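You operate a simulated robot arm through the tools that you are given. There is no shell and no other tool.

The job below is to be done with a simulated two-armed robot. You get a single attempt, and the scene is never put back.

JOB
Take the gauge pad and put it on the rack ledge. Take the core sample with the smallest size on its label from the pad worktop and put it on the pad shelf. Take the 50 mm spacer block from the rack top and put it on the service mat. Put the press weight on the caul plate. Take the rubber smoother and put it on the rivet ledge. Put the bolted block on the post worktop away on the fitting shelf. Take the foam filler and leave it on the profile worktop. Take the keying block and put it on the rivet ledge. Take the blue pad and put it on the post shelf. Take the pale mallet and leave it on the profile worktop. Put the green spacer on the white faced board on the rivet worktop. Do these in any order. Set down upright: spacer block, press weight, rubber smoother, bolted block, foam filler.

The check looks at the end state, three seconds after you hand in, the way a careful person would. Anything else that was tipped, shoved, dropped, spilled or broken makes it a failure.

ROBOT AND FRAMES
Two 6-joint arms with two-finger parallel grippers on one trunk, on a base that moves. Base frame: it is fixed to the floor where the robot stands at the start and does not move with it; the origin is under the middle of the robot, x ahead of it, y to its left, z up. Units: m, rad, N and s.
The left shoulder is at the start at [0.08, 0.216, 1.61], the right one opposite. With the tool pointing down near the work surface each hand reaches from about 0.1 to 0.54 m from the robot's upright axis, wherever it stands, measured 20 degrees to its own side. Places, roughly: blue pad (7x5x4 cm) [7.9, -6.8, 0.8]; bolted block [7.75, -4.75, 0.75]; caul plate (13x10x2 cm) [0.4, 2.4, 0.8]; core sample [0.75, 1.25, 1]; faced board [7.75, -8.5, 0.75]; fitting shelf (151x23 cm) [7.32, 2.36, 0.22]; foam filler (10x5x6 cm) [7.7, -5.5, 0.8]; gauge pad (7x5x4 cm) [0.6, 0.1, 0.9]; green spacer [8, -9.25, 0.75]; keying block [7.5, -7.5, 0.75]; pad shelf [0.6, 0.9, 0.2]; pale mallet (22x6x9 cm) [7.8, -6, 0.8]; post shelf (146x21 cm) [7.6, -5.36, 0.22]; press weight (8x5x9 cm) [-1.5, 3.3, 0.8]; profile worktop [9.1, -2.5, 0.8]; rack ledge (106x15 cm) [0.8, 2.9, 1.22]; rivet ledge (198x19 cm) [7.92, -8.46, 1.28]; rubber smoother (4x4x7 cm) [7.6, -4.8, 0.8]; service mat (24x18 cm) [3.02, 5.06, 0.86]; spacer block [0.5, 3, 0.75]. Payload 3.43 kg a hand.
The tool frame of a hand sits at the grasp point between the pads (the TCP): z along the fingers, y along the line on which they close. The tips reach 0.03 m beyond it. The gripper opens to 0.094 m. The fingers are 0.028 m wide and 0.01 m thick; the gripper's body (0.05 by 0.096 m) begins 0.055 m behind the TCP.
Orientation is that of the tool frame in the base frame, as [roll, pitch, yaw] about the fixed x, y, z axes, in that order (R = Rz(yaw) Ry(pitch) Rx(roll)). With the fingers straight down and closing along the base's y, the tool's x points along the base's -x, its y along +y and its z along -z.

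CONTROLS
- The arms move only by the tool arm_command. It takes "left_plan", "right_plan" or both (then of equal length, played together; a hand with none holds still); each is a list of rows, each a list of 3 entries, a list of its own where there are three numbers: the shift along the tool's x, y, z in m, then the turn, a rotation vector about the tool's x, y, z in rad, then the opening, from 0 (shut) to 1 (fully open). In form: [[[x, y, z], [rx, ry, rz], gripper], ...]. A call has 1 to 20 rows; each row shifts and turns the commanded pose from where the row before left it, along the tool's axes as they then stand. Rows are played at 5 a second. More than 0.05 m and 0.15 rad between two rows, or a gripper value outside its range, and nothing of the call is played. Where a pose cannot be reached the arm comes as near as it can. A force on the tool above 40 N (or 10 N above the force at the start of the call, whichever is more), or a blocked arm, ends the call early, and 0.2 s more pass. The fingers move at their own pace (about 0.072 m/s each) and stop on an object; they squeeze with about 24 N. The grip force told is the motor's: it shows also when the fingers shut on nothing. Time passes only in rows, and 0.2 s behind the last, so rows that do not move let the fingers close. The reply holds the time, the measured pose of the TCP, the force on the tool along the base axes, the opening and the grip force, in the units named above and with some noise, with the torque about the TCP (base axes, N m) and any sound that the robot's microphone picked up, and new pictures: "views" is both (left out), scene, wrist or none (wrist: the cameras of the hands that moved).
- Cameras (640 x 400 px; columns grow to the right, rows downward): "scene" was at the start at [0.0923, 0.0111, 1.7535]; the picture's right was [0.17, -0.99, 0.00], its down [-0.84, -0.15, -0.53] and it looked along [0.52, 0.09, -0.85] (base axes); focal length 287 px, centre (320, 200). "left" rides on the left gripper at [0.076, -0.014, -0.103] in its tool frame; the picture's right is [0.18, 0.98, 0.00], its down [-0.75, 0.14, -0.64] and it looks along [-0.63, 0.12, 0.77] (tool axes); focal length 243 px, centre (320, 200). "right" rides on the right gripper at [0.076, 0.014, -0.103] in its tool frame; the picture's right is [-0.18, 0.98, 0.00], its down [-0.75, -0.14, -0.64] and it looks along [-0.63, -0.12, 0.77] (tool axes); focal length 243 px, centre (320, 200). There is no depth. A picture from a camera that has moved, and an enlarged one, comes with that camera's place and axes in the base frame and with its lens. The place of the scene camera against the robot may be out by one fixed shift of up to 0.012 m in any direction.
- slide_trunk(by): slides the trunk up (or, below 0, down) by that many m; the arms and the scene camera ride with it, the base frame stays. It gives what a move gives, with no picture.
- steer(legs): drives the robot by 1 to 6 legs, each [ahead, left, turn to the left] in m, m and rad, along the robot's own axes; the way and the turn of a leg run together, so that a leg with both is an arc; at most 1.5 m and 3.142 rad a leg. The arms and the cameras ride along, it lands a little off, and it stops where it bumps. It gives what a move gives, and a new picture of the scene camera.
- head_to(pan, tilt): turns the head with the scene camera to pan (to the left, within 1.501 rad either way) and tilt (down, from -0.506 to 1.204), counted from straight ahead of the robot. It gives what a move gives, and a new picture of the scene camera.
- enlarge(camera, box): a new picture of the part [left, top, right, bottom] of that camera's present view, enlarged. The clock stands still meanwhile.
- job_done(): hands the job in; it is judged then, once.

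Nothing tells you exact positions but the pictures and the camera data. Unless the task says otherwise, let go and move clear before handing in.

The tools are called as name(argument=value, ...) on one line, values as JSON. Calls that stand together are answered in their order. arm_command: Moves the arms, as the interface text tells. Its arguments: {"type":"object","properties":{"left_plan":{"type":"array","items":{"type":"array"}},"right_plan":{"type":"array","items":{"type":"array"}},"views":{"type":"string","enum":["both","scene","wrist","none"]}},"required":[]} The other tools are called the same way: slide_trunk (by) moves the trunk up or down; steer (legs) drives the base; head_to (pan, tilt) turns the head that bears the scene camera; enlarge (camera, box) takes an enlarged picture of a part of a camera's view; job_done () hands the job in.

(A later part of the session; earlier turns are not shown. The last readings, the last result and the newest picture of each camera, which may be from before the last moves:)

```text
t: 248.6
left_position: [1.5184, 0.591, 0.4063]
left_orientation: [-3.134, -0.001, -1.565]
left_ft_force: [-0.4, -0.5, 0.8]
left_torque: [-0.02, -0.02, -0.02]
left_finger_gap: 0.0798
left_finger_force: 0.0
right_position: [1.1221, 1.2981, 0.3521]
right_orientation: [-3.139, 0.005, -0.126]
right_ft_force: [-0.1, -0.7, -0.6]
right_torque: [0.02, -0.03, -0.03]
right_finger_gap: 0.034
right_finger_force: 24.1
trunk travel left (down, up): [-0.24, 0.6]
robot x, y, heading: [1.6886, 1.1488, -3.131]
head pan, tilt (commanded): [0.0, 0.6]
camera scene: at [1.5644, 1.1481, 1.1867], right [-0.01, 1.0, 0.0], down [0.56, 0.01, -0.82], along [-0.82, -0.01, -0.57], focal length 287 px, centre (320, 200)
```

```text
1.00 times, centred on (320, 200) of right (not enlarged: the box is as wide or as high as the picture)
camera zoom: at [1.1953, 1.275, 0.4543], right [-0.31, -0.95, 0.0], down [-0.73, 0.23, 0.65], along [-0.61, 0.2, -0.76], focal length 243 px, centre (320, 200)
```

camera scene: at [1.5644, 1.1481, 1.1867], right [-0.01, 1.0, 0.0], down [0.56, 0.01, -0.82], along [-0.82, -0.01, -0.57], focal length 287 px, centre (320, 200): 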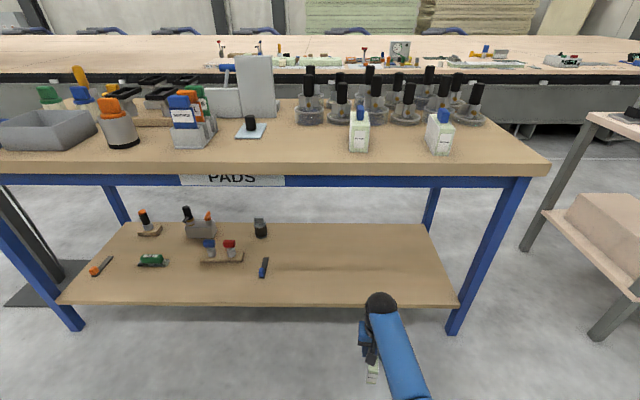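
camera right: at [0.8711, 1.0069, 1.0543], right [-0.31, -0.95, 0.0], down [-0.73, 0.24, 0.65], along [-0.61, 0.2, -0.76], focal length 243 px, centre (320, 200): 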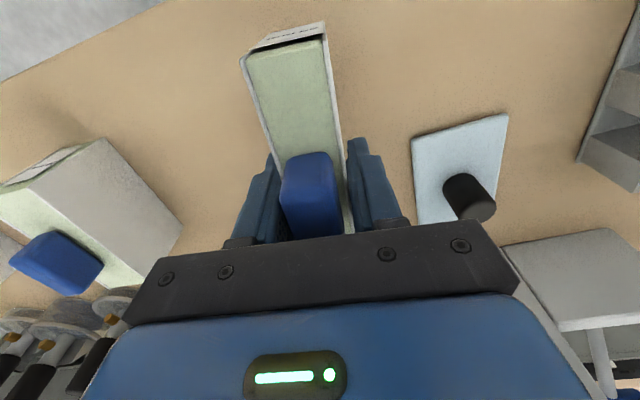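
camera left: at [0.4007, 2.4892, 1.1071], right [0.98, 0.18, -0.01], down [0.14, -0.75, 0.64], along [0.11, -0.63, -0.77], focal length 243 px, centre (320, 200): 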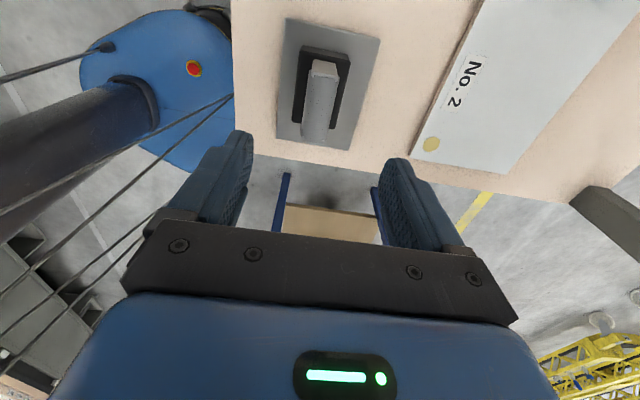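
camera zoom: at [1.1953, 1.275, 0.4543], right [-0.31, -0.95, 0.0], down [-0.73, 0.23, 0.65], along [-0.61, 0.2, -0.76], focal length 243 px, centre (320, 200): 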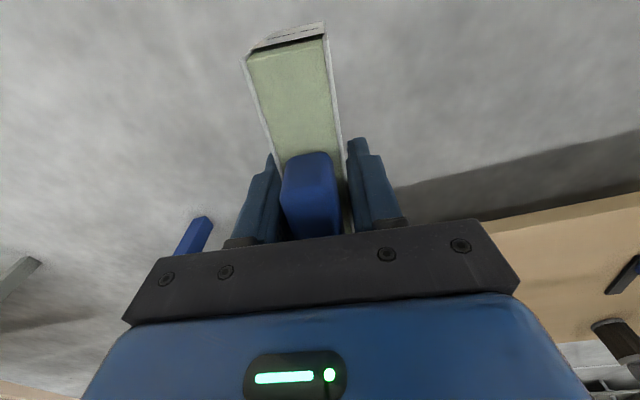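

arm_command(right_plan=[[[0.0314, -0.004, 0], [0, 0, 0], 0.2], [[0.0314, -0.004, 0], [0, 0, 0], 0.2], [[0.0314, -0.004, 0], [0, 0, 0], 0.2], [[0, 0, 0], [0, 0, 0], 0.2]], views="none")

slide_trunk(by=-0.035)

steer(legs=[[0.3, 0.0, -0.01]])

enlarge(camera="right", box=[0, 0, 640, 400])

```text
t: 249.6
left_position: [1.5165, 0.5906, 0.4049]
left_orientation: [-3.135, 0.0, -1.567]
left_ft_force: [0.5, 0.0, -0.1]
left_torque: [0.01, 0.03, 0.0]
left_finger_gap: 0.08
left_finger_force: 0.1
right_position: [1.2182, 1.2979, 0.3528]
right_orientation: [-3.14, 0.003, -0.129]
right_ft_force: [0.0, 0.0, -1.7]
right_torque: [0.01, 0.02, -0.02]
right_finger_gap: 0.0339
right_finger_force: 24.0
trunk travel left (down, up): [-0.24, 0.6]
robot x, y, heading: [1.6853, 1.1486, -3.125]
head pan, tilt (commanded): [0.0, 0.6]
```

```text
t: 250.4
left_position: [1.5179, 0.5907, 0.3706]
left_orientation: [-3.136, 0.0, -1.565]
left_ft_force: [-0.4, -0.5, -0.9]
left_torque: [0.01, 0.01, 0.02]
left_finger_gap: 0.0799
left_finger_force: 0.0
right_position: [1.2175, 1.2987, 0.3189]
right_orientation: [-3.139, 0.006, -0.128]
right_ft_force: [0.2, 0.7, -0.6]
right_torque: [0.01, 0.0, 0.0]
right_finger_gap: 0.0341
right_finger_force: 23.9
trunk travel left (down, up): [-0.205, 0.635]
robot x, y, heading: [1.6856, 1.1477, -3.13]
head pan, tilt (commanded): [0.0, 0.6]
```

```text
t: 252.4
left_position: [1.2114, 0.5902, 0.3707]
left_orientation: [-3.135, 0.0, -1.578]
left_ft_force: [1.0, -0.2, -0.8]
left_torque: [0.0, 0.01, -0.01]
left_finger_gap: 0.08
left_finger_force: 0.1
right_position: [0.9225, 1.303, 0.3165]
right_orientation: [-3.139, 0.003, -0.142]
right_ft_force: [0.0, -0.4, 0.4]
right_torque: [0.01, 0.01, -0.03]
right_finger_gap: 0.0338
right_finger_force: 23.7
trunk travel left (down, up): [-0.205, 0.635]
robot x, y, heading: [1.3892, 1.1481, 3.141]
head pan, tilt (commanded): [0.0, 0.6]
camera scene: at [1.2651, 1.1484, 1.1516], right [0.0, 1.0, 0.0], down [0.57, 0.0, -0.82], along [-0.82, 0.0, -0.57], focal length 287 px, centre (320, 200)
```

scene: 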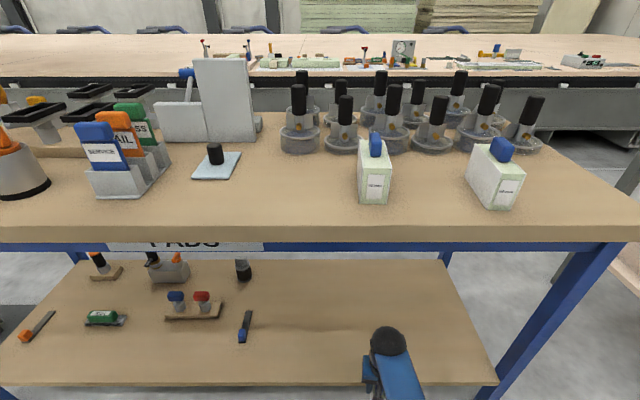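

```text
1.00 times, centred on (320, 200) of right (not enlarged: the box is as wide or as high as the picture)
camera zoom: at [0.9939, 1.279, 0.4196], right [-0.32, -0.95, 0.0], down [-0.72, 0.24, 0.65], along [-0.61, 0.21, -0.76], focal length 243 px, centre (320, 200)
```

zoom: 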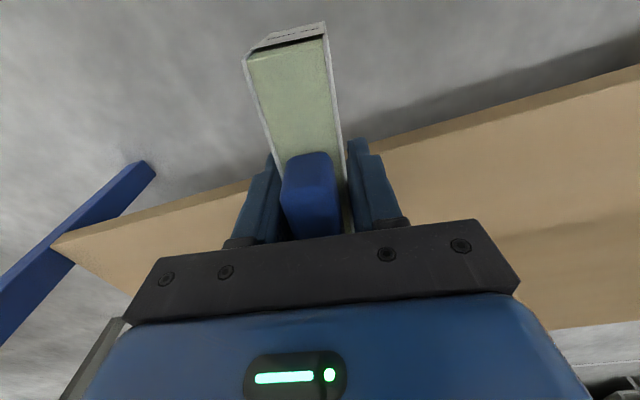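

steer(legs=[[0.165, 0.0, 0.0]])

enlarge(camera="right", box=[0, 0, 640, 400])

```text
t: 253.9
left_position: [1.0481, 0.5935, 0.3704]
left_orientation: [-3.135, 0.0, -1.584]
left_ft_force: [-0.9, 0.5, 0.9]
left_torque: [0.01, 0.01, -0.02]
left_finger_gap: 0.0801
left_finger_force: 0.1
right_position: [0.7594, 1.3046, 0.3177]
right_orientation: [-3.138, 0.004, -0.145]
right_ft_force: [0.1, 1.0, -1.8]
right_torque: [0.0, 0.01, 0.01]
right_finger_gap: 0.034
right_finger_force: 23.8
trunk travel left (down, up): [-0.205, 0.635]
robot x, y, heading: [1.2306, 1.1483, 3.137]
head pan, tilt (commanded): [0.0, 0.6]
camera scene: at [1.1034, 1.1493, 1.1515], right [0.01, 1.0, 0.0], down [0.57, 0.0, -0.82], along [-0.82, 0.0, -0.57], focal length 287 px, centre (320, 200)
```

scene: 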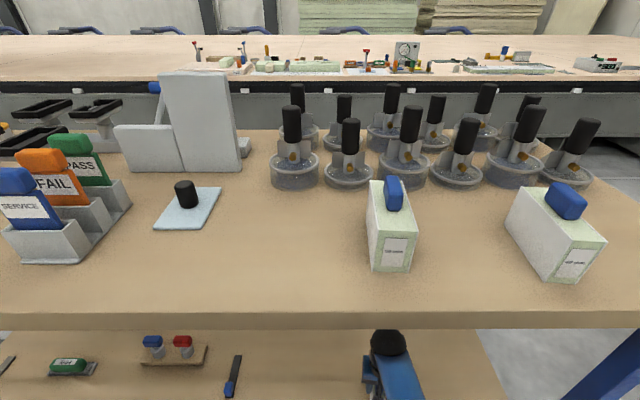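

```text
1.00 times, centred on (320, 200) of right (not enlarged: the box is as wide or as high as the picture)
camera zoom: at [0.833, 1.2807, 0.4194], right [-0.32, -0.95, 0.0], down [-0.72, 0.25, 0.64], along [-0.61, 0.21, -0.76], focal length 243 px, centre (320, 200)
```

zoom: 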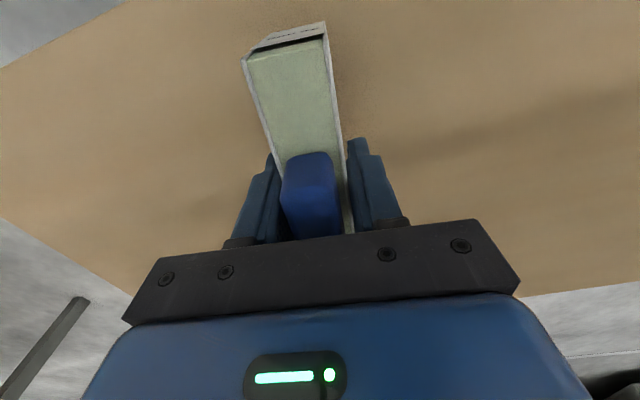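

arm_command(right_plan=[[[0, 0, 0.012], [0, 0, 0], 0.2], [[0, 0, 0.01], [0, 0, 0], 0.2], [[0, 0, 0.005], [0, 0, 0], 0.2], [[0, 0, 0], [0, 0, 0], 0.2]], views="none")

arm_command(right_plan=[[[0, 0, 0.004], [0, 0, 0], 0.2], [[0, 0, 0], [0, 0, 0], 0.2]], views="none")

arm_command(right_plan=[[[0, 0, 0.004], [0, 0, 0], 0.2], [[0, 0, 0], [0, 0, 0], 0.2]], views="wrist")

```text
t: 254.9
left_position: [1.0484, 0.5923, 0.37]
left_orientation: [-3.136, 0.0, -1.583]
left_ft_force: [-0.9, -0.4, -0.2]
left_torque: [0.0, -0.02, 0.0]
left_finger_gap: 0.0798
left_finger_force: 0.1
right_position: [0.7599, 1.3059, 0.2907]
right_orientation: [-3.14, 0.003, -0.143]
right_ft_force: [-0.1, -0.1, -1.3]
right_torque: [-0.03, -0.01, -0.03]
right_finger_gap: 0.0341
right_finger_force: 23.9
trunk travel left (down, up): [-0.205, 0.635]
robot x, y, heading: [1.2266, 1.1481, 3.137]
head pan, tilt (commanded): [0.0, 0.6]
```

```text
t: 255.5
left_position: [1.0484, 0.5933, 0.3708]
left_orientation: [-3.136, -0.001, -1.584]
left_ft_force: [-0.5, 0.0, 0.6]
left_torque: [0.04, -0.02, 0.0]
left_finger_gap: 0.0799
left_finger_force: 0.1
right_position: [0.7599, 1.3037, 0.2861]
right_orientation: [-3.141, 0.003, -0.143]
right_ft_force: [0.5, 0.5, -1.6]
right_torque: [0.02, 0.02, -0.01]
right_finger_gap: 0.034
right_finger_force: 23.8
trunk travel left (down, up): [-0.205, 0.635]
robot x, y, heading: [1.2304, 1.1502, 3.136]
head pan, tilt (commanded): [0.0, 0.6]
```

```text
t: 256.1
left_position: [1.0491, 0.5923, 0.3712]
left_orientation: [-3.137, 0.002, -1.582]
left_ft_force: [0.1, 0.5, -0.6]
left_torque: [0.03, 0.04, 0.03]
left_finger_gap: 0.0796
left_finger_force: 0.0
right_position: [0.7588, 1.3044, 0.2841]
right_orientation: [-3.14, 0.006, -0.144]
right_ft_force: [5.3, 0.1, 18.4]
right_torque: [-0.03, -0.35, 0.03]
right_finger_gap: 0.034
right_finger_force: 23.6
trunk travel left (down, up): [-0.205, 0.635]
robot x, y, heading: [1.2258, 1.1439, 3.135]
head pan, tilt (commanded): [0.0, 0.6]
camera right: at [0.8321, 1.2798, 0.3861], right [-0.32, -0.95, 0.0], down [-0.72, 0.25, 0.65], along [-0.61, 0.21, -0.76], focal length 243 px, centre (320, 200)
```

right: 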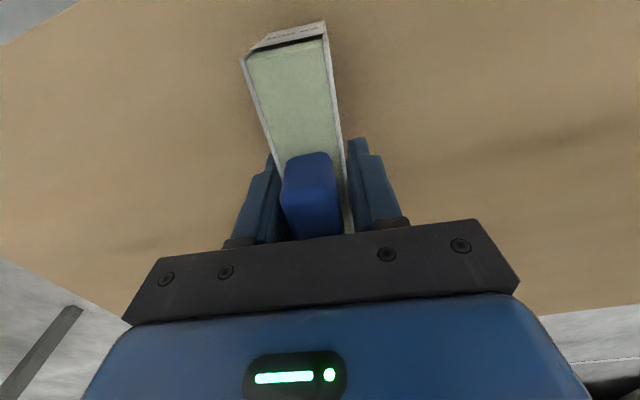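

Contact at z ≈ 0.284. I release and lift up.

arm_command(right_plan=[[[0, 0, -0.002], [0, 0, 0], 0.4], [[0, 0, 0], [0, 0, 0], 0.5], [[0, 0, 0], [0, 0, 0], 0.65], [[0, 0, 0], [0, 0, 0], 0.7], [[0, 0, -0.02], [0, 0, 0], 0.7], [[0, 0, -0.03], [0, 0, 0], 0.7], [[0, 0, -0.03], [0, 0, 0], 0.7], [[0, 0, 0], [0, 0, 0], 0.7]], views="wrist")

```text
t: 257.9
left_position: [1.0487, 0.5922, 0.3701]
left_orientation: [-3.138, 0.001, -1.583]
left_ft_force: [-0.3, 0.0, 0.3]
left_torque: [-0.01, -0.01, -0.02]
left_finger_gap: 0.08
left_finger_force: 0.1
right_position: [0.7601, 1.3041, 0.364]
right_orientation: [-3.14, 0.003, -0.143]
right_ft_force: [0.6, -0.3, -0.8]
right_torque: [0.0, 0.03, 0.03]
right_finger_gap: 0.0656
right_finger_force: 0.1
trunk travel left (down, up): [-0.205, 0.635]
robot x, y, heading: [1.2284, 1.1493, 3.133]
head pan, tilt (commanded): [0.0, 0.6]
camera right: at [0.8339, 1.2797, 0.4664], right [-0.32, -0.95, 0.0], down [-0.72, 0.25, 0.65], along [-0.61, 0.21, -0.76], focal length 243 px, centre (320, 200)
```

right: 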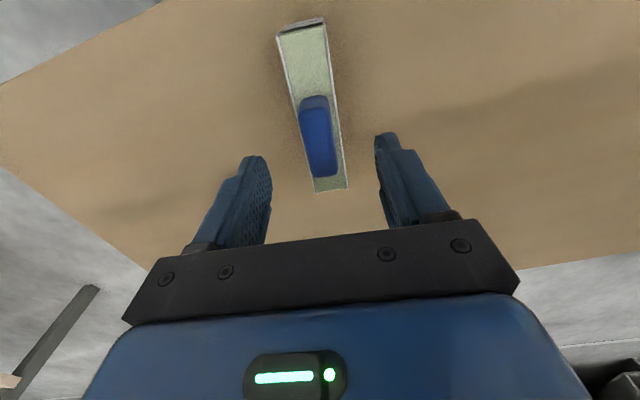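

The sample stands on the pad shelf. I back away, raise the trunk, and turn east to plan the route to the far benches.

steer(legs=[[-0.5, 0.0, 0.0]])

slide_trunk(by=0.4)

slide_trunk(by=0.235)

steer(legs=[[0.0, 0.0, -1.57], [0.9, 0.0, 0.0], [0.0, 0.0, -1.57]])

head_to(pan=0.0, tilt=0.25)

```text
t: 260.7
left_position: [1.5271, 0.5897, 0.3698]
left_orientation: [-3.137, 0.0, -1.588]
left_ft_force: [0.3, -0.4, 0.6]
left_torque: [0.0, -0.02, -0.01]
left_finger_gap: 0.0798
left_finger_force: 0.1
right_position: [1.2436, 1.3033, 0.3649]
right_orientation: [-3.14, 0.007, -0.15]
right_ft_force: [-0.5, 0.2, -0.2]
right_torque: [0.01, 0.0, 0.0]
right_finger_gap: 0.066
right_finger_force: 0.1
trunk travel left (down, up): [-0.205, 0.635]
robot x, y, heading: [1.7136, 1.1492, 3.127]
head pan, tilt (commanded): [0.0, 0.6]
camera scene: at [1.5867, 1.146, 1.1518], right [0.01, 1.0, 0.0], down [0.56, -0.01, -0.83], along [-0.83, 0.01, -0.56], focal length 287 px, centre (320, 200)
```

scene: 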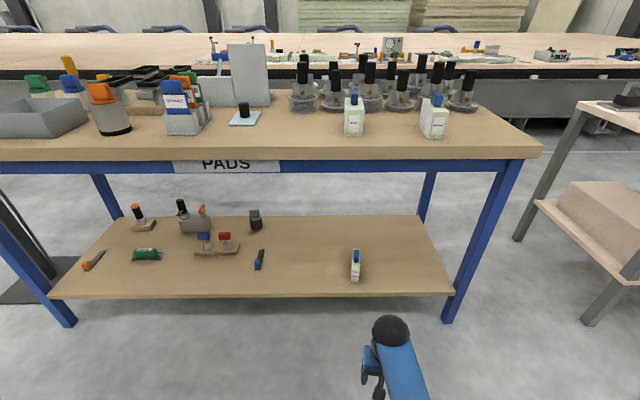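

```text
t: 264.6
left_position: [1.5268, 0.5901, 0.7716]
left_orientation: [-3.138, 0.003, -1.588]
left_ft_force: [-1.0, 0.2, -0.5]
left_torque: [-0.03, -0.02, -0.01]
left_finger_gap: 0.0798
left_finger_force: 0.1
right_position: [1.2441, 1.3027, 0.7643]
right_orientation: [-3.14, 0.005, -0.151]
right_ft_force: [-0.8, -0.5, 0.9]
right_torque: [0.0, -0.02, 0.01]
right_finger_gap: 0.0656
right_finger_force: 0.1
trunk travel left (down, up): [-0.605, 0.235]
robot x, y, heading: [1.7069, 1.145, 3.126]
head pan, tilt (commanded): [0.0, 0.6]
```

```text
t: 267.0
left_position: [1.5282, 0.5893, 1.005]
left_orientation: [-3.136, 0.002, -1.588]
left_ft_force: [-0.4, 0.5, 0.5]
left_torque: [0.02, 0.01, 0.02]
left_finger_gap: 0.08
left_finger_force: 0.1
right_position: [1.2435, 1.3025, 0.9999]
right_orientation: [-3.14, 0.003, -0.151]
right_ft_force: [-0.8, 0.2, -0.3]
right_torque: [-0.01, -0.02, 0.0]
right_finger_gap: 0.0657
right_finger_force: 0.1
trunk travel left (down, up): [-0.84, 0.0]
robot x, y, heading: [1.7121, 1.1445, 3.134]
head pan, tilt (commanded): [0.0, 0.6]
```

```text
t: 279.7
left_position: [2.0127, 2.5987, 1.0056]
left_orientation: [-3.137, 0.001, 1.457]
left_ft_force: [0.1, -0.3, 0.1]
left_torque: [0.01, 0.01, -0.02]
left_finger_gap: 0.0801
left_finger_force: 0.0
right_position: [2.2273, 1.8611, 0.9987]
right_orientation: [-3.14, 0.006, 2.896]
right_ft_force: [-1.3, 0.6, 0.4]
right_torque: [0.02, 0.04, 0.0]
right_finger_gap: 0.0657
right_finger_force: 0.0
trunk travel left (down, up): [-0.84, 0.0]
robot x, y, heading: [1.7785, 2.0613, -0.108]
head pan, tilt (commanded): [0.0, 0.6]
camera scene: at [1.8899, 2.0498, 1.7867], right [-0.11, -0.99, 0.0], down [-0.56, 0.06, -0.83], along [0.82, -0.09, -0.56], focal length 287 px, centre (320, 200)
```

scene: 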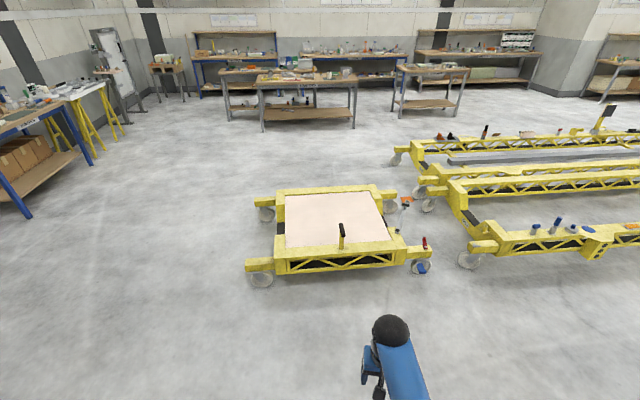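

```text
t: 280.5
left_position: [2.0128, 2.5985, 1.0049]
left_orientation: [-3.136, 0.004, 1.457]
left_ft_force: [0.5, 0.1, 0.4]
left_torque: [-0.02, 0.0, -0.02]
left_finger_gap: 0.0799
left_finger_force: 0.0
right_position: [2.2268, 1.8625, 0.9989]
right_orientation: [-3.139, 0.005, 2.897]
right_ft_force: [0.2, -0.6, -0.6]
right_torque: [0.01, 0.02, 0.0]
right_finger_gap: 0.0658
right_finger_force: 0.0
trunk travel left (down, up): [-0.84, 0.0]
robot x, y, heading: [1.7774, 2.0614, -0.103]
head pan, tilt (commanded): [0.0, 0.25]
camera scene: at [1.8949, 2.049, 1.8189], right [-0.11, -0.99, 0.0], down [-0.25, 0.03, -0.97], along [0.96, -0.1, -0.25], focal length 287 px, centre (320, 200)
```

scene: 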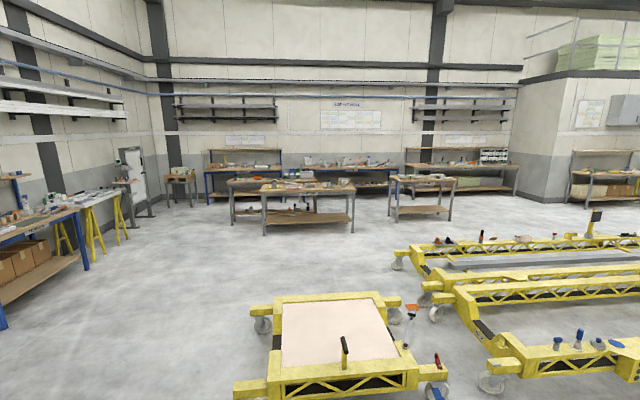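

I see the cart (x 3.4–4.3, y 1.1–2.3) and trusses south of it; the free way is north around the cart, then down the aisle at x ≈ 6. First I tuck the left arm into a compact default pose.

arm_command(left_plan=[[[-0.0313, 0.03, 0], [0, 0, 0], 0.85], [[-0.0313, 0.03, 0], [0, 0, 0], 0.85], [[-0.0313, 0.03, 0], [0, 0, 0], 0.85], [[-0.0313, 0.03, 0], [0, 0, 0], 0.85], [[-0.0313, 0.03, 0], [0, 0, 0], 0.85], [[-0.0313, 0.03, 0], [0, 0, 0], 0.85], [[-0.0313, 0.03, 0], [0, 0, 0], 0.85], [[-0.0313, 0.03, 0], [0, 0, 0], 0.85], [[0, 0, 0], [0, 0, -0.143], 0.85], [[0, 0, 0], [0, 0, -0.143], 0.85], [[0, 0, 0], [0, 0, -0.143], 0.85], [[0, 0, 0], [0, 0, -0.143], 0.85], [[0, 0, 0], [0, 0, -0.143], 0.85], [[0, 0, 0], [0, 0, -0.143], 0.85], [[0, 0, 0], [0, 0, -0.143], 0.85], [[0, 0, 0], [0, 0, -0.143], 0.85], [[0, 0, 0], [0, 0, -0.143], 0.85], [[0, 0, 0], [0, 0, -0.143], 0.85], [[0, 0, 0], [0, 0, -0.15], 0.85]], right_plan=[[[0, 0, 0], [0, 0, -0.14], 0.85], [[0, 0, 0], [0, 0, 0], 0.85], [[0, 0, 0], [0, 0, 0], 0.85], [[0, 0, 0], [0, 0, 0], 0.85], [[0, 0, 0], [0, 0, 0], 0.85], [[0, 0, 0], [0, 0, 0], 0.85], [[0, 0, 0], [0, 0, 0], 0.85], [[0, 0, 0], [0, 0, 0], 0.85], [[0, 0, 0], [0, 0, 0], 0.85], [[0, 0, 0], [0, 0, 0], 0.85], [[0, 0, 0], [0, 0, 0], 0.85], [[0, 0, 0], [0, 0, 0], 0.85], [[0, 0, 0], [0, 0, 0], 0.85], [[0, 0, 0], [0, 0, 0], 0.85], [[0, 0, 0], [0, 0, 0], 0.85], [[0, 0, 0], [0, 0, 0], 0.85], [[0, 0, 0], [0, 0, 0], 0.85], [[0, 0, 0], [0, 0, 0], 0.85], [[0, 0, 0], [0, 0, 0], 0.85]], views="none")

steer(legs=[[0.0, 0.0, 0.105], [0.9, 0.95, 0.0], [1.4, 0.0, 0.0], [1.4, 0.0, 0.0]])

```text
t: 284.5
left_position: [2.2239, 2.3232, 1.0043]
left_orientation: [3.141, -0.007, 3.039]
left_ft_force: [0.2, -0.2, 1.0]
left_torque: [0.02, -0.04, -0.02]
left_finger_gap: 0.0799
left_finger_force: 0.1
right_position: [2.2285, 1.8615, 0.9985]
right_orientation: [-3.138, 0.003, 3.038]
right_ft_force: [-1.0, 0.0, -0.2]
right_torque: [0.0, -0.03, -0.03]
right_finger_gap: 0.0798
right_finger_force: 0.1
trunk travel left (down, up): [-0.84, 0.0]
robot x, y, heading: [1.7791, 2.0614, -0.109]
head pan, tilt (commanded): [0.0, 0.25]
```

```text
t: 305.0
left_position: [5.9389, 3.2629, 1.0047]
left_orientation: [-3.141, -0.008, -3.128]
left_ft_force: [-0.6, 0.8, -0.5]
left_torque: [-0.02, 0.01, 0.02]
left_finger_gap: 0.0797
left_finger_force: 0.2
right_position: [5.9995, 2.8058, 0.9995]
right_orientation: [-3.139, 0.006, -3.128]
right_ft_force: [-0.2, 0.9, 0.4]
right_torque: [0.01, 0.01, 0.0]
right_finger_gap: 0.0799
right_finger_force: 0.1
trunk travel left (down, up): [-0.84, 0.0]
robot x, y, heading: [5.5332, 2.956, 0.015]
head pan, tilt (commanded): [0.0, 0.25]
camera scene: at [5.6459, 2.9527, 1.819], right [0.01, -1.0, 0.0], down [-0.25, 0.0, -0.97], along [0.97, 0.01, -0.25], focal length 287 px, centre (320, 200)
```

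scene: 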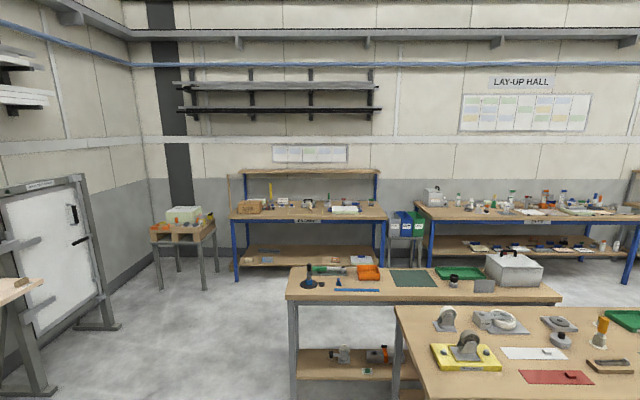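

I'm in the open area by the lay-up hall; the bench ahead with valves on its lower shelf should be the fitting bench. I look closer now for later.

enlarge(camera="scene", box=[270, 240, 590, 400])

head_to(pan=-0.2, tilt=0.6)

head_to(pan=-1.2, tilt=0.35)

```text
2.00 times, centred on (430, 320) of scene
camera zoom: at [5.6459, 2.9527, 1.819], right [0.01, -1.0, 0.0], down [-0.25, 0.0, -0.97], along [0.97, 0.01, -0.25], focal length 575 px, centre (100, -40)
```

zoom: 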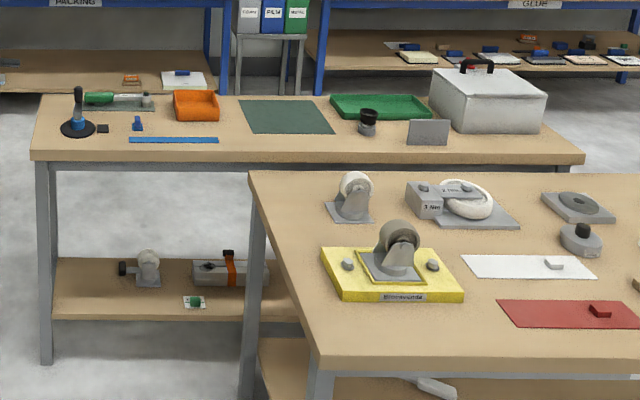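

```text
t: 305.8
left_position: [5.9397, 3.2637, 1.0041]
left_orientation: [3.141, -0.008, -3.126]
left_ft_force: [0.2, -0.8, 0.9]
left_torque: [-0.02, 0.03, 0.01]
left_finger_gap: 0.0799
left_finger_force: 0.1
right_position: [5.9992, 2.8049, 0.9985]
right_orientation: [-3.138, 0.004, -3.126]
right_ft_force: [-0.1, 0.4, 0.4]
right_torque: [-0.03, -0.01, 0.03]
right_finger_gap: 0.0798
right_finger_force: 0.2
trunk travel left (down, up): [-0.84, 0.0]
robot x, y, heading: [5.5293, 2.9523, 0.01]
head pan, tilt (commanded): [-0.201, 0.6]
camera scene: at [5.641, 2.935, 1.7867], right [-0.19, -0.98, 0.0], down [-0.55, 0.11, -0.83], along [0.81, -0.15, -0.56], focal length 287 px, centre (320, 200)
```

scene: 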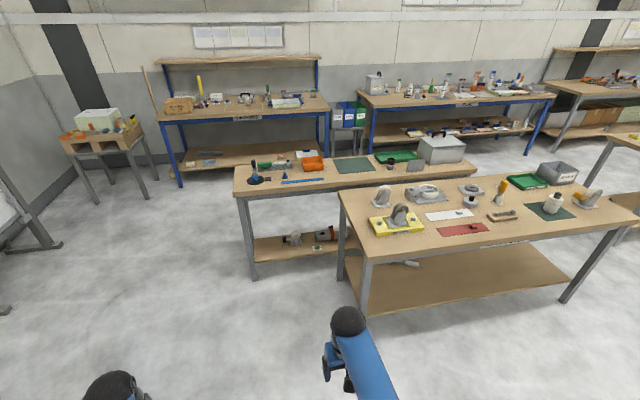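

```text
t: 307.1
left_position: [5.94, 3.2629, 1.0034]
left_orientation: [3.141, -0.008, -3.128]
left_ft_force: [0.2, 0.9, -0.2]
left_torque: [-0.01, 0.03, -0.01]
left_finger_gap: 0.08
left_finger_force: 0.0
right_position: [5.9994, 2.8053, 0.9988]
right_orientation: [-3.137, 0.003, -3.128]
right_ft_force: [-0.6, 0.6, -0.7]
right_torque: [-0.01, -0.01, 0.02]
right_finger_gap: 0.0798
right_finger_force: 0.1
trunk travel left (down, up): [-0.84, 0.0]
robot x, y, heading: [5.5279, 2.9521, 0.009]
head pan, tilt (commanded): [-1.201, 0.351]
camera scene: at [5.5887, 2.8652, 1.8095], right [-0.93, -0.37, 0.0], down [-0.13, 0.32, -0.94], along [0.35, -0.87, -0.34], focal length 287 px, centre (320, 200)
```

scene: 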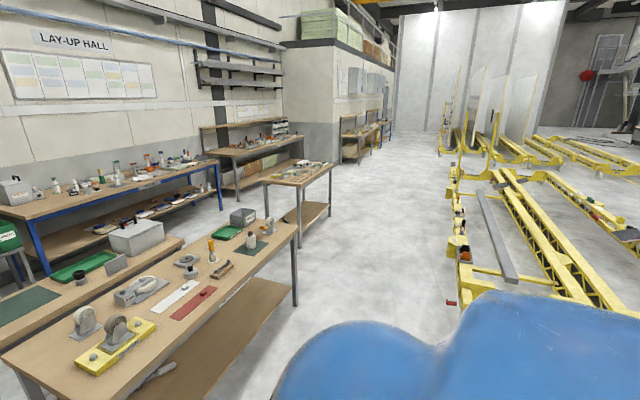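

The aisle south runs at about x ≈ 5.9 between the tables and trusses. I drive down it.

steer(legs=[[0.38, 0.0, 0.0], [0.0, 0.0, -1.5], [1.3, 0.0, 0.0]])

head_to(pan=0.0, tilt=0.35)

```text
t: 319.1
left_position: [6.404, 1.3182, 1.0044]
left_orientation: [3.14, -0.006, 1.697]
left_ft_force: [0.3, 0.5, -0.5]
left_torque: [-0.01, -0.03, 0.01]
left_finger_gap: 0.08
left_finger_force: 0.1
right_position: [5.9558, 1.2088, 1.0003]
right_orientation: [-3.138, 0.005, 1.697]
right_ft_force: [0.5, 0.2, 0.4]
right_torque: [-0.02, 0.01, -0.01]
right_finger_gap: 0.0799
right_finger_force: 0.0
trunk travel left (down, up): [-0.84, 0.0]
robot x, y, heading: [6.0523, 1.6893, -1.443]
head pan, tilt (commanded): [-1.201, 0.351]
camera scene: at [5.966, 1.6183, 1.8095], right [-0.47, 0.88, 0.0], down [0.3, 0.16, -0.94], along [-0.83, -0.45, -0.34], focal length 287 px, centre (320, 200)
```

scene: 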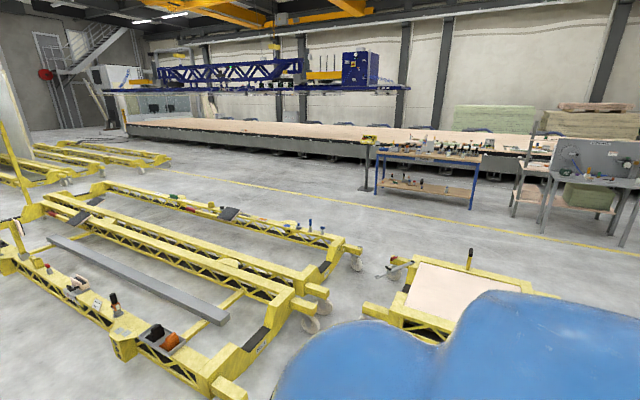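

```text
t: 320.5
left_position: [6.4053, 1.3177, 1.0047]
left_orientation: [-3.141, -0.008, 1.697]
left_ft_force: [-0.3, 0.3, 0.6]
left_torque: [-0.01, 0.03, -0.03]
left_finger_gap: 0.08
left_finger_force: 0.2
right_position: [5.9572, 1.2086, 0.9995]
right_orientation: [-3.138, 0.003, 1.696]
right_ft_force: [-0.7, -0.3, 0.3]
right_torque: [0.0, -0.05, -0.01]
right_finger_gap: 0.0799
right_finger_force: 0.1
trunk travel left (down, up): [-0.84, 0.0]
robot x, y, heading: [6.0464, 1.6907, -1.448]
head pan, tilt (commanded): [0.0, 0.351]
camera scene: at [6.0596, 1.5687, 1.8095], right [-0.99, -0.12, 0.0], down [-0.04, 0.34, -0.94], along [0.12, -0.93, -0.34], focal length 287 px, centre (320, 200)
```

scene: 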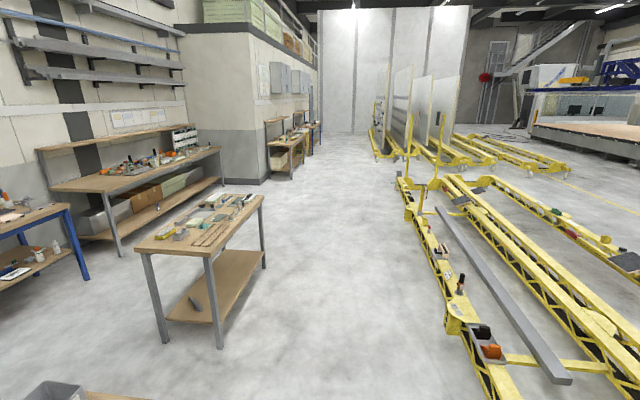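

steer(legs=[[0.0, 0.0, -0.12], [1.4, 0.0, 0.0], [1.4, 0.15, 0.0], [1.4, 0.15, 0.0], [1.0, 0.1, 0.0]])

head_to(pan=0.4, tilt=0.4)

```text
t: 346.1
left_position: [7.0984, -3.847, 1.005]
left_orientation: [3.141, -0.004, 1.697]
left_ft_force: [0.1, 1.3, 0.0]
left_torque: [0.0, -0.01, -0.02]
left_finger_gap: 0.0798
left_finger_force: 0.0
right_position: [6.6506, -3.9573, 0.9994]
right_orientation: [-3.139, 0.005, 1.695]
right_ft_force: [0.5, 0.0, 0.3]
right_torque: [0.02, -0.01, 0.02]
right_finger_gap: 0.0799
right_finger_force: 0.2
trunk travel left (down, up): [-0.84, 0.0]
robot x, y, heading: [6.7438, -3.4732, -1.449]
head pan, tilt (commanded): [0.0, 0.351]
camera scene: at [6.7536, -3.5949, 1.8096], right [-0.99, -0.12, 0.0], down [-0.04, 0.34, -0.94], along [0.12, -0.93, -0.34], focal length 287 px, centre (320, 200)
```

scene: 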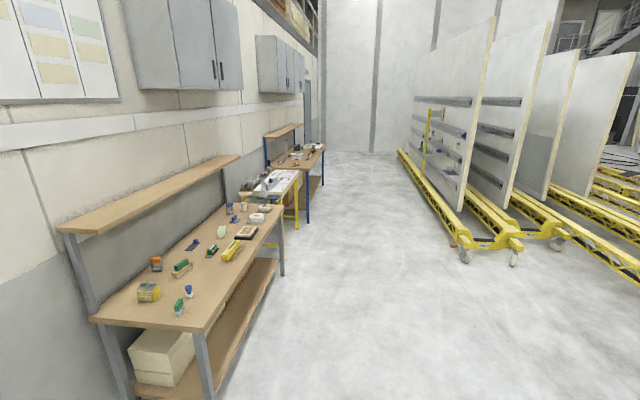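

```text
t: 347.0
left_position: [7.0993, -3.8487, 1.0045]
left_orientation: [-3.14, -0.007, 1.696]
left_ft_force: [-0.1, -0.5, -0.7]
left_torque: [0.01, -0.01, 0.0]
left_finger_gap: 0.08
left_finger_force: 0.2
right_position: [6.6499, -3.9581, 0.9994]
right_orientation: [-3.138, 0.003, 1.694]
right_ft_force: [0.2, 0.1, -0.2]
right_torque: [0.0, 0.01, -0.04]
right_finger_gap: 0.0797
right_finger_force: 0.1
trunk travel left (down, up): [-0.84, 0.0]
robot x, y, heading: [6.7446, -3.47, -1.45]
head pan, tilt (commanded): [0.4, 0.4]
camera scene: at [6.7888, -3.585, 1.8049], right [-0.87, -0.5, 0.0], down [-0.19, 0.34, -0.92], along [0.46, -0.8, -0.39], focal length 287 px, centre (320, 200)
```

scene: 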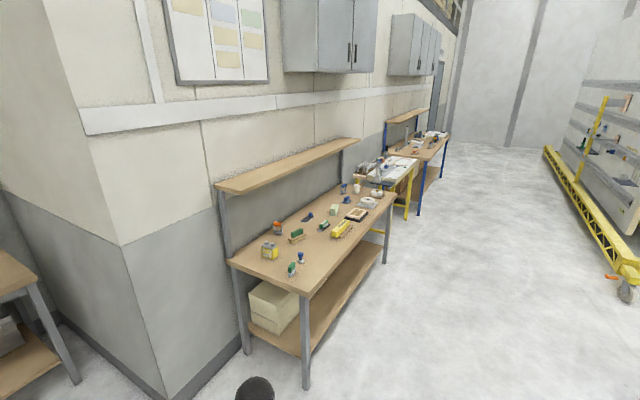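

I've reached the first bench (post worktop) on the south block. I drive alongside and turn to face it.

steer(legs=[[1.42, -0.15, 0.0], [0.0, 0.0, 1.45]])

head_to(pan=0.0, tilt=0.75)

```text
t: 357.6
left_position: [7.1684, -4.6059, 1.0033]
left_orientation: [3.141, -0.008, 3.111]
left_ft_force: [0.1, 0.6, 0.3]
left_torque: [0.02, 0.01, 0.02]
left_finger_gap: 0.08
left_finger_force: 0.0
right_position: [7.208, -5.0656, 0.9986]
right_orientation: [-3.137, 0.003, 3.111]
right_ft_force: [0.2, 0.0, 0.5]
right_torque: [0.02, 0.01, -0.01]
right_finger_gap: 0.08
right_finger_force: 0.1
trunk travel left (down, up): [-0.84, 0.0]
robot x, y, heading: [6.7455, -4.9014, -0.036]
head pan, tilt (commanded): [0.4, 0.4]
camera scene: at [6.8557, -4.8675, 1.8049], right [0.36, -0.93, 0.0], down [-0.36, -0.14, -0.92], along [0.86, 0.33, -0.39], focal length 287 px, centre (320, 200)
```

scene: 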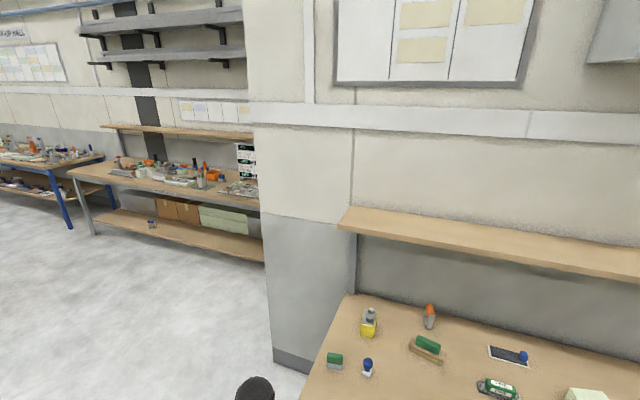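

```text
t: 358.5
left_position: [7.1688, -4.6056, 1.0044]
left_orientation: [3.14, -0.007, 3.112]
left_ft_force: [0.4, 0.7, -0.6]
left_torque: [-0.01, 0.0, 0.03]
left_finger_gap: 0.0797
left_finger_force: 0.0
right_position: [7.2089, -5.0653, 1.0001]
right_orientation: [-3.139, 0.003, 3.113]
right_ft_force: [0.1, -0.8, -0.8]
right_torque: [0.01, -0.02, -0.01]
right_finger_gap: 0.0797
right_finger_force: 0.1
trunk travel left (down, up): [-0.84, 0.0]
robot x, y, heading: [6.74, -4.8983, -0.03]
head pan, tilt (commanded): [0.0, 0.75]
camera scene: at [6.8522, -4.903, 1.7739], right [-0.03, -1.0, 0.0], down [-0.68, 0.02, -0.73], along [0.73, -0.02, -0.68], focal length 287 px, centre (320, 200)
```

scene: 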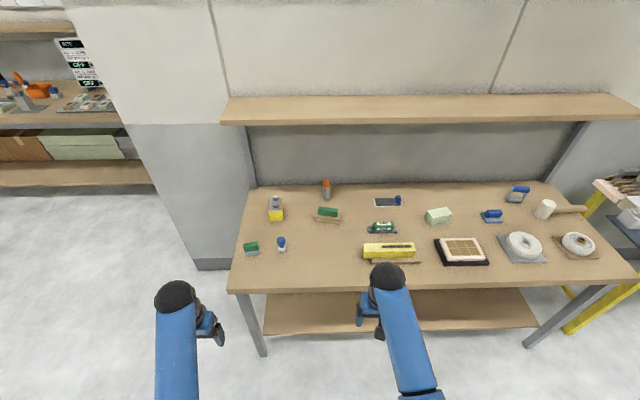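

enlarge(camera="scene", box=[220, 170, 430, 300])

enlarge(camera="scene", box=[400, 170, 640, 290])

enlarge(camera="scene", box=[235, 175, 345, 260])

```text
3.05 times, centred on (325, 235) of scene
camera zoom: at [6.8522, -4.903, 1.7739], right [-0.03, -1.0, 0.0], down [-0.68, 0.02, -0.73], along [0.73, -0.02, -0.68], focal length 876 px, centre (305, 93)
```

zoom: 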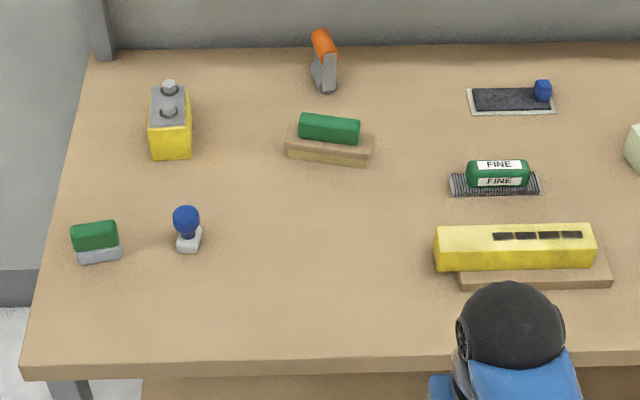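

```text
2.67 times, centred on (520, 230) of scene
camera zoom: at [6.8522, -4.903, 1.7739], right [-0.03, -1.0, 0.0], down [-0.68, 0.02, -0.73], along [0.73, -0.02, -0.68], focal length 766 px, centre (-213, 120)
```

zoom: 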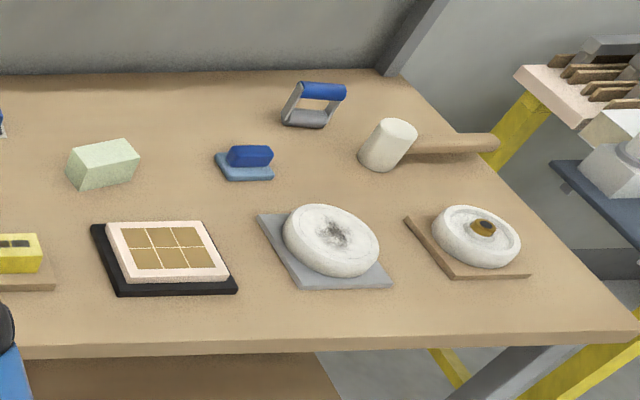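

```text
4.71 times, centred on (290, 218) of scene
camera zoom: at [6.8522, -4.903, 1.7739], right [-0.03, -1.0, 0.0], down [-0.68, 0.02, -0.73], along [0.73, -0.02, -0.68], focal length 1352 px, centre (461, 118)
```

zoom: 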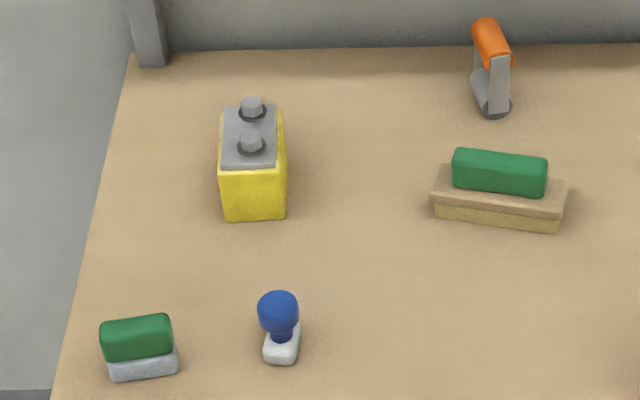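

I can identify the bolted block (yellow with two bolts), the rubber smoother (blue knob on a small base), the foam filler (pale green block) and the pale mallet. First I go for the rubber smoother with the right hand.

steer(legs=[[0.0, 0.0, 0.033], [0.0, 0.285, 0.0], [0.37, 0.0, 0.0]])

enlarge(camera="right", box=[0, 0, 640, 400])

```text
t: 362.9
left_position: [7.521, -4.2897, 1.0066]
left_orientation: [3.141, -0.004, -3.126]
left_ft_force: [-1.3, 0.7, -0.6]
left_torque: [0.01, -0.02, -0.04]
left_finger_gap: 0.0799
left_finger_force: 0.1
right_position: [7.5815, -4.7463, 1.0008]
right_orientation: [-3.138, 0.006, -3.125]
right_ft_force: [-0.3, -0.4, -0.2]
right_torque: [-0.03, 0.0, 0.02]
right_finger_gap: 0.0799
right_finger_force: 0.2
trunk travel left (down, up): [-0.84, 0.0]
robot x, y, heading: [7.116, -4.5982, 0.01]
head pan, tilt (commanded): [0.0, 0.75]
camera scene: at [7.216, -4.6004, 1.7742], right [0.01, -1.0, 0.0], down [-0.68, -0.01, -0.73], along [0.73, 0.01, -0.68], focal length 287 px, centre (320, 200)
```

scene: 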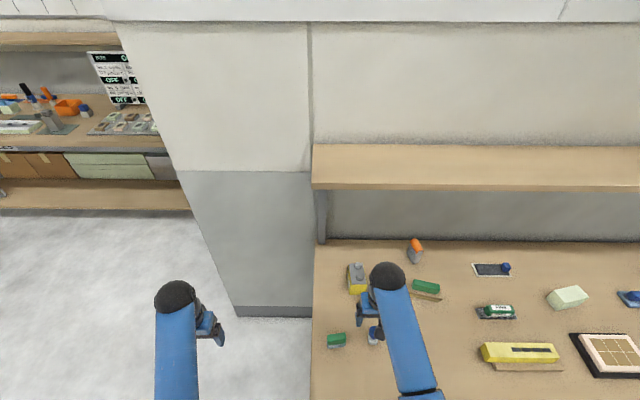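

```text
1.00 times, centred on (320, 200) of right (not enlarged: the box is as wide or as high as the picture)
camera zoom: at [7.5031, -4.7327, 1.1022], right [0.17, 0.99, 0.0], down [0.75, -0.13, 0.65], along [0.64, -0.11, -0.76], focal length 243 px, centre (320, 200)
```

zoom: 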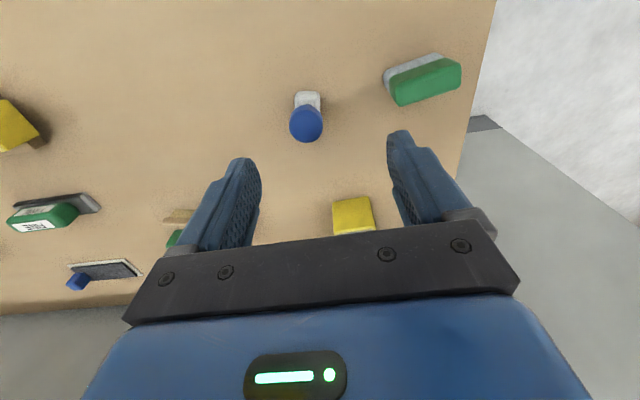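

arm_command(right_plan=[[[-0.0162, -0.0193, 0], [0, 0, 0], 0.75], [[0, 0, 0.04], [0, 0, 0], 0.75], [[0, 0, 0.04], [0, 0, 0], 0.75], [[0, 0, 0.02], [0, 0, 0], 0.75], [[0, 0, 0], [0, 0, 0], 0.75]], views="wrist")

```text
t: 364.1
left_position: [7.5233, -4.2898, 1.0041]
left_orientation: [3.14, -0.007, -3.126]
left_ft_force: [0.2, 0.2, 0.1]
left_torque: [-0.03, 0.03, 0.0]
left_finger_gap: 0.0801
left_finger_force: 0.0
right_position: [7.5989, -4.7696, 0.8993]
right_orientation: [-3.138, 0.004, -3.126]
right_ft_force: [-0.7, 0.5, -0.1]
right_torque: [-0.01, 0.0, 0.02]
right_finger_gap: 0.0704
right_finger_force: 0.1
trunk travel left (down, up): [-0.84, 0.0]
robot x, y, heading: [7.1155, -4.5996, 0.011]
head pan, tilt (commanded): [0.0, 0.75]
camera right: at [7.5218, -4.7546, 1.0017], right [0.17, 0.99, 0.0], down [0.75, -0.13, 0.65], along [0.64, -0.11, -0.76], focal length 243 px, centre (320, 200)
```

right: 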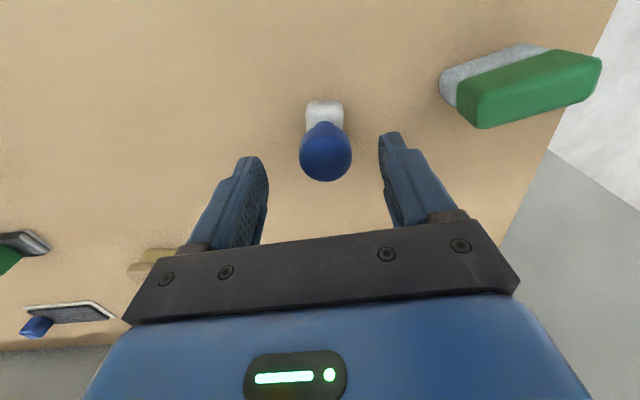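

arm_command(right_plan=[[[0.001, 0.003, 0.03], [0, 0, 0], 0.75], [[0, 0, 0.02], [0, 0, 0], 0.75], [[0, 0, 0.012], [0, 0, 0], 0.75], [[0, 0, 0], [0, 0, 0], 0.75]], views="wrist")

```text
t: 365.1
left_position: [7.5224, -4.2893, 1.005]
left_orientation: [-3.14, -0.007, -3.126]
left_ft_force: [0.5, 1.4, 0.0]
left_torque: [-0.03, 0.0, 0.0]
left_finger_gap: 0.0798
left_finger_force: 0.1
right_position: [7.6005, -4.7626, 0.8356]
right_orientation: [-3.139, 0.003, -3.125]
right_ft_force: [-0.2, -0.3, -0.6]
right_torque: [-0.03, -0.01, -0.05]
right_finger_gap: 0.0703
right_finger_force: 0.0
trunk travel left (down, up): [-0.84, 0.0]
robot x, y, heading: [7.1103, -4.6039, 0.015]
head pan, tilt (commanded): [0.0, 0.75]
camera right: at [7.5211, -4.7489, 0.9384], right [0.17, 0.99, 0.0], down [0.75, -0.13, 0.65], along [0.64, -0.11, -0.76], focal length 243 px, centre (320, 200)
```

right: 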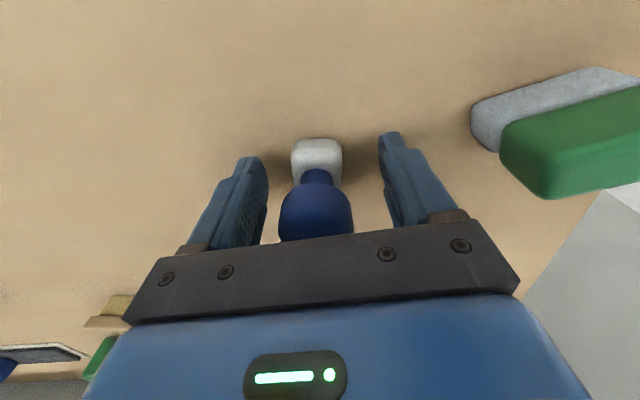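

arm_command(right_plan=[[[0, 0, 0], [0, 0, 0], 0.25], [[0, 0, 0], [0, 0, 0], 0.25], [[0, 0, 0], [0, 0, 0], 0.25], [[0, 0, 0], [0, 0, 0], 0.25]], views="wrist")

```text
t: 366.1
left_position: [7.5222, -4.2893, 1.0042]
left_orientation: [3.141, -0.008, -3.124]
left_ft_force: [1.3, 0.6, -0.1]
left_torque: [-0.05, 0.02, 0.02]
left_finger_gap: 0.0798
left_finger_force: 0.1
right_position: [7.5979, -4.7629, 0.8359]
right_orientation: [-3.138, 0.003, -3.127]
right_ft_force: [0.3, -0.6, 0.6]
right_torque: [0.07, 0.02, 0.01]
right_finger_gap: 0.0366
right_finger_force: 23.7
trunk travel left (down, up): [-0.84, 0.0]
robot x, y, heading: [7.1124, -4.6011, 0.012]
head pan, tilt (commanded): [0.0, 0.75]
camera right: at [7.5213, -4.7489, 0.9386], right [0.17, 0.99, 0.0], down [0.75, -0.13, 0.65], along [0.64, -0.11, -0.76], focal length 243 px, centre (320, 200)
```

right: 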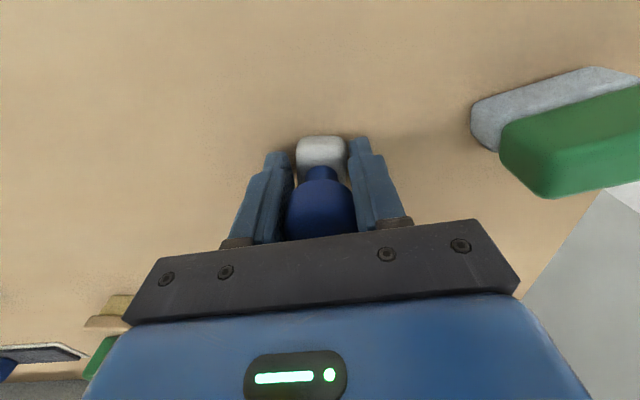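

arm_command(right_plan=[[[0, 0, -0.006], [0, 0, 0], 0.25], [[0, 0, -0.012], [0, 0, 0], 0.25], [[0, 0, -0.02], [0, 0, 0], 0.25], [[0, 0, -0.03], [0, 0, 0], 0.25], [[0, 0, -0.04], [0, 0, 0], 0.25], [[0, 0, -0.04], [0, 0, 0], 0.25], [[0, 0, -0.03], [0, 0, 0], 0.25], [[0, 0, 0], [0, 0, 0], 0.25]], views="wrist")

```text
t: 367.9
left_position: [7.5234, -4.2886, 1.0048]
left_orientation: [-3.14, -0.006, -3.125]
left_ft_force: [-0.1, 0.0, 0.0]
left_torque: [-0.04, -0.03, -0.03]
left_finger_gap: 0.0798
left_finger_force: 0.1
right_position: [7.601, -4.7619, 1.0163]
right_orientation: [-3.138, 0.003, -3.128]
right_ft_force: [-0.6, 1.1, -1.0]
right_torque: [-0.01, 0.02, 0.0]
right_finger_gap: 0.0363
right_finger_force: 23.9
trunk travel left (down, up): [-0.84, 0.0]
robot x, y, heading: [7.1118, -4.6016, 0.013]
head pan, tilt (commanded): [0.0, 0.75]
camera right: at [7.5232, -4.7476, 1.1184], right [0.17, 0.99, 0.0], down [0.75, -0.13, 0.64], along [0.64, -0.11, -0.76], focal length 243 px, centre (320, 200)
```

right: 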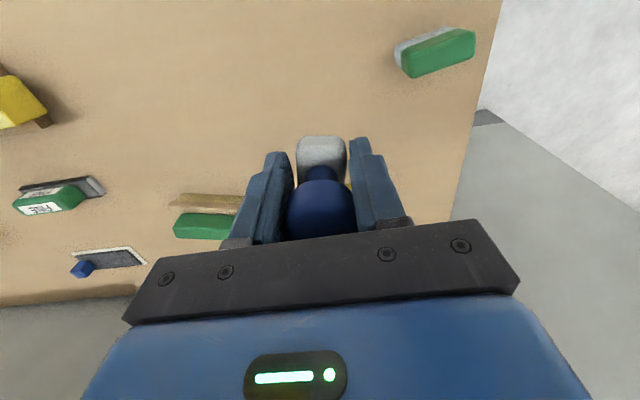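

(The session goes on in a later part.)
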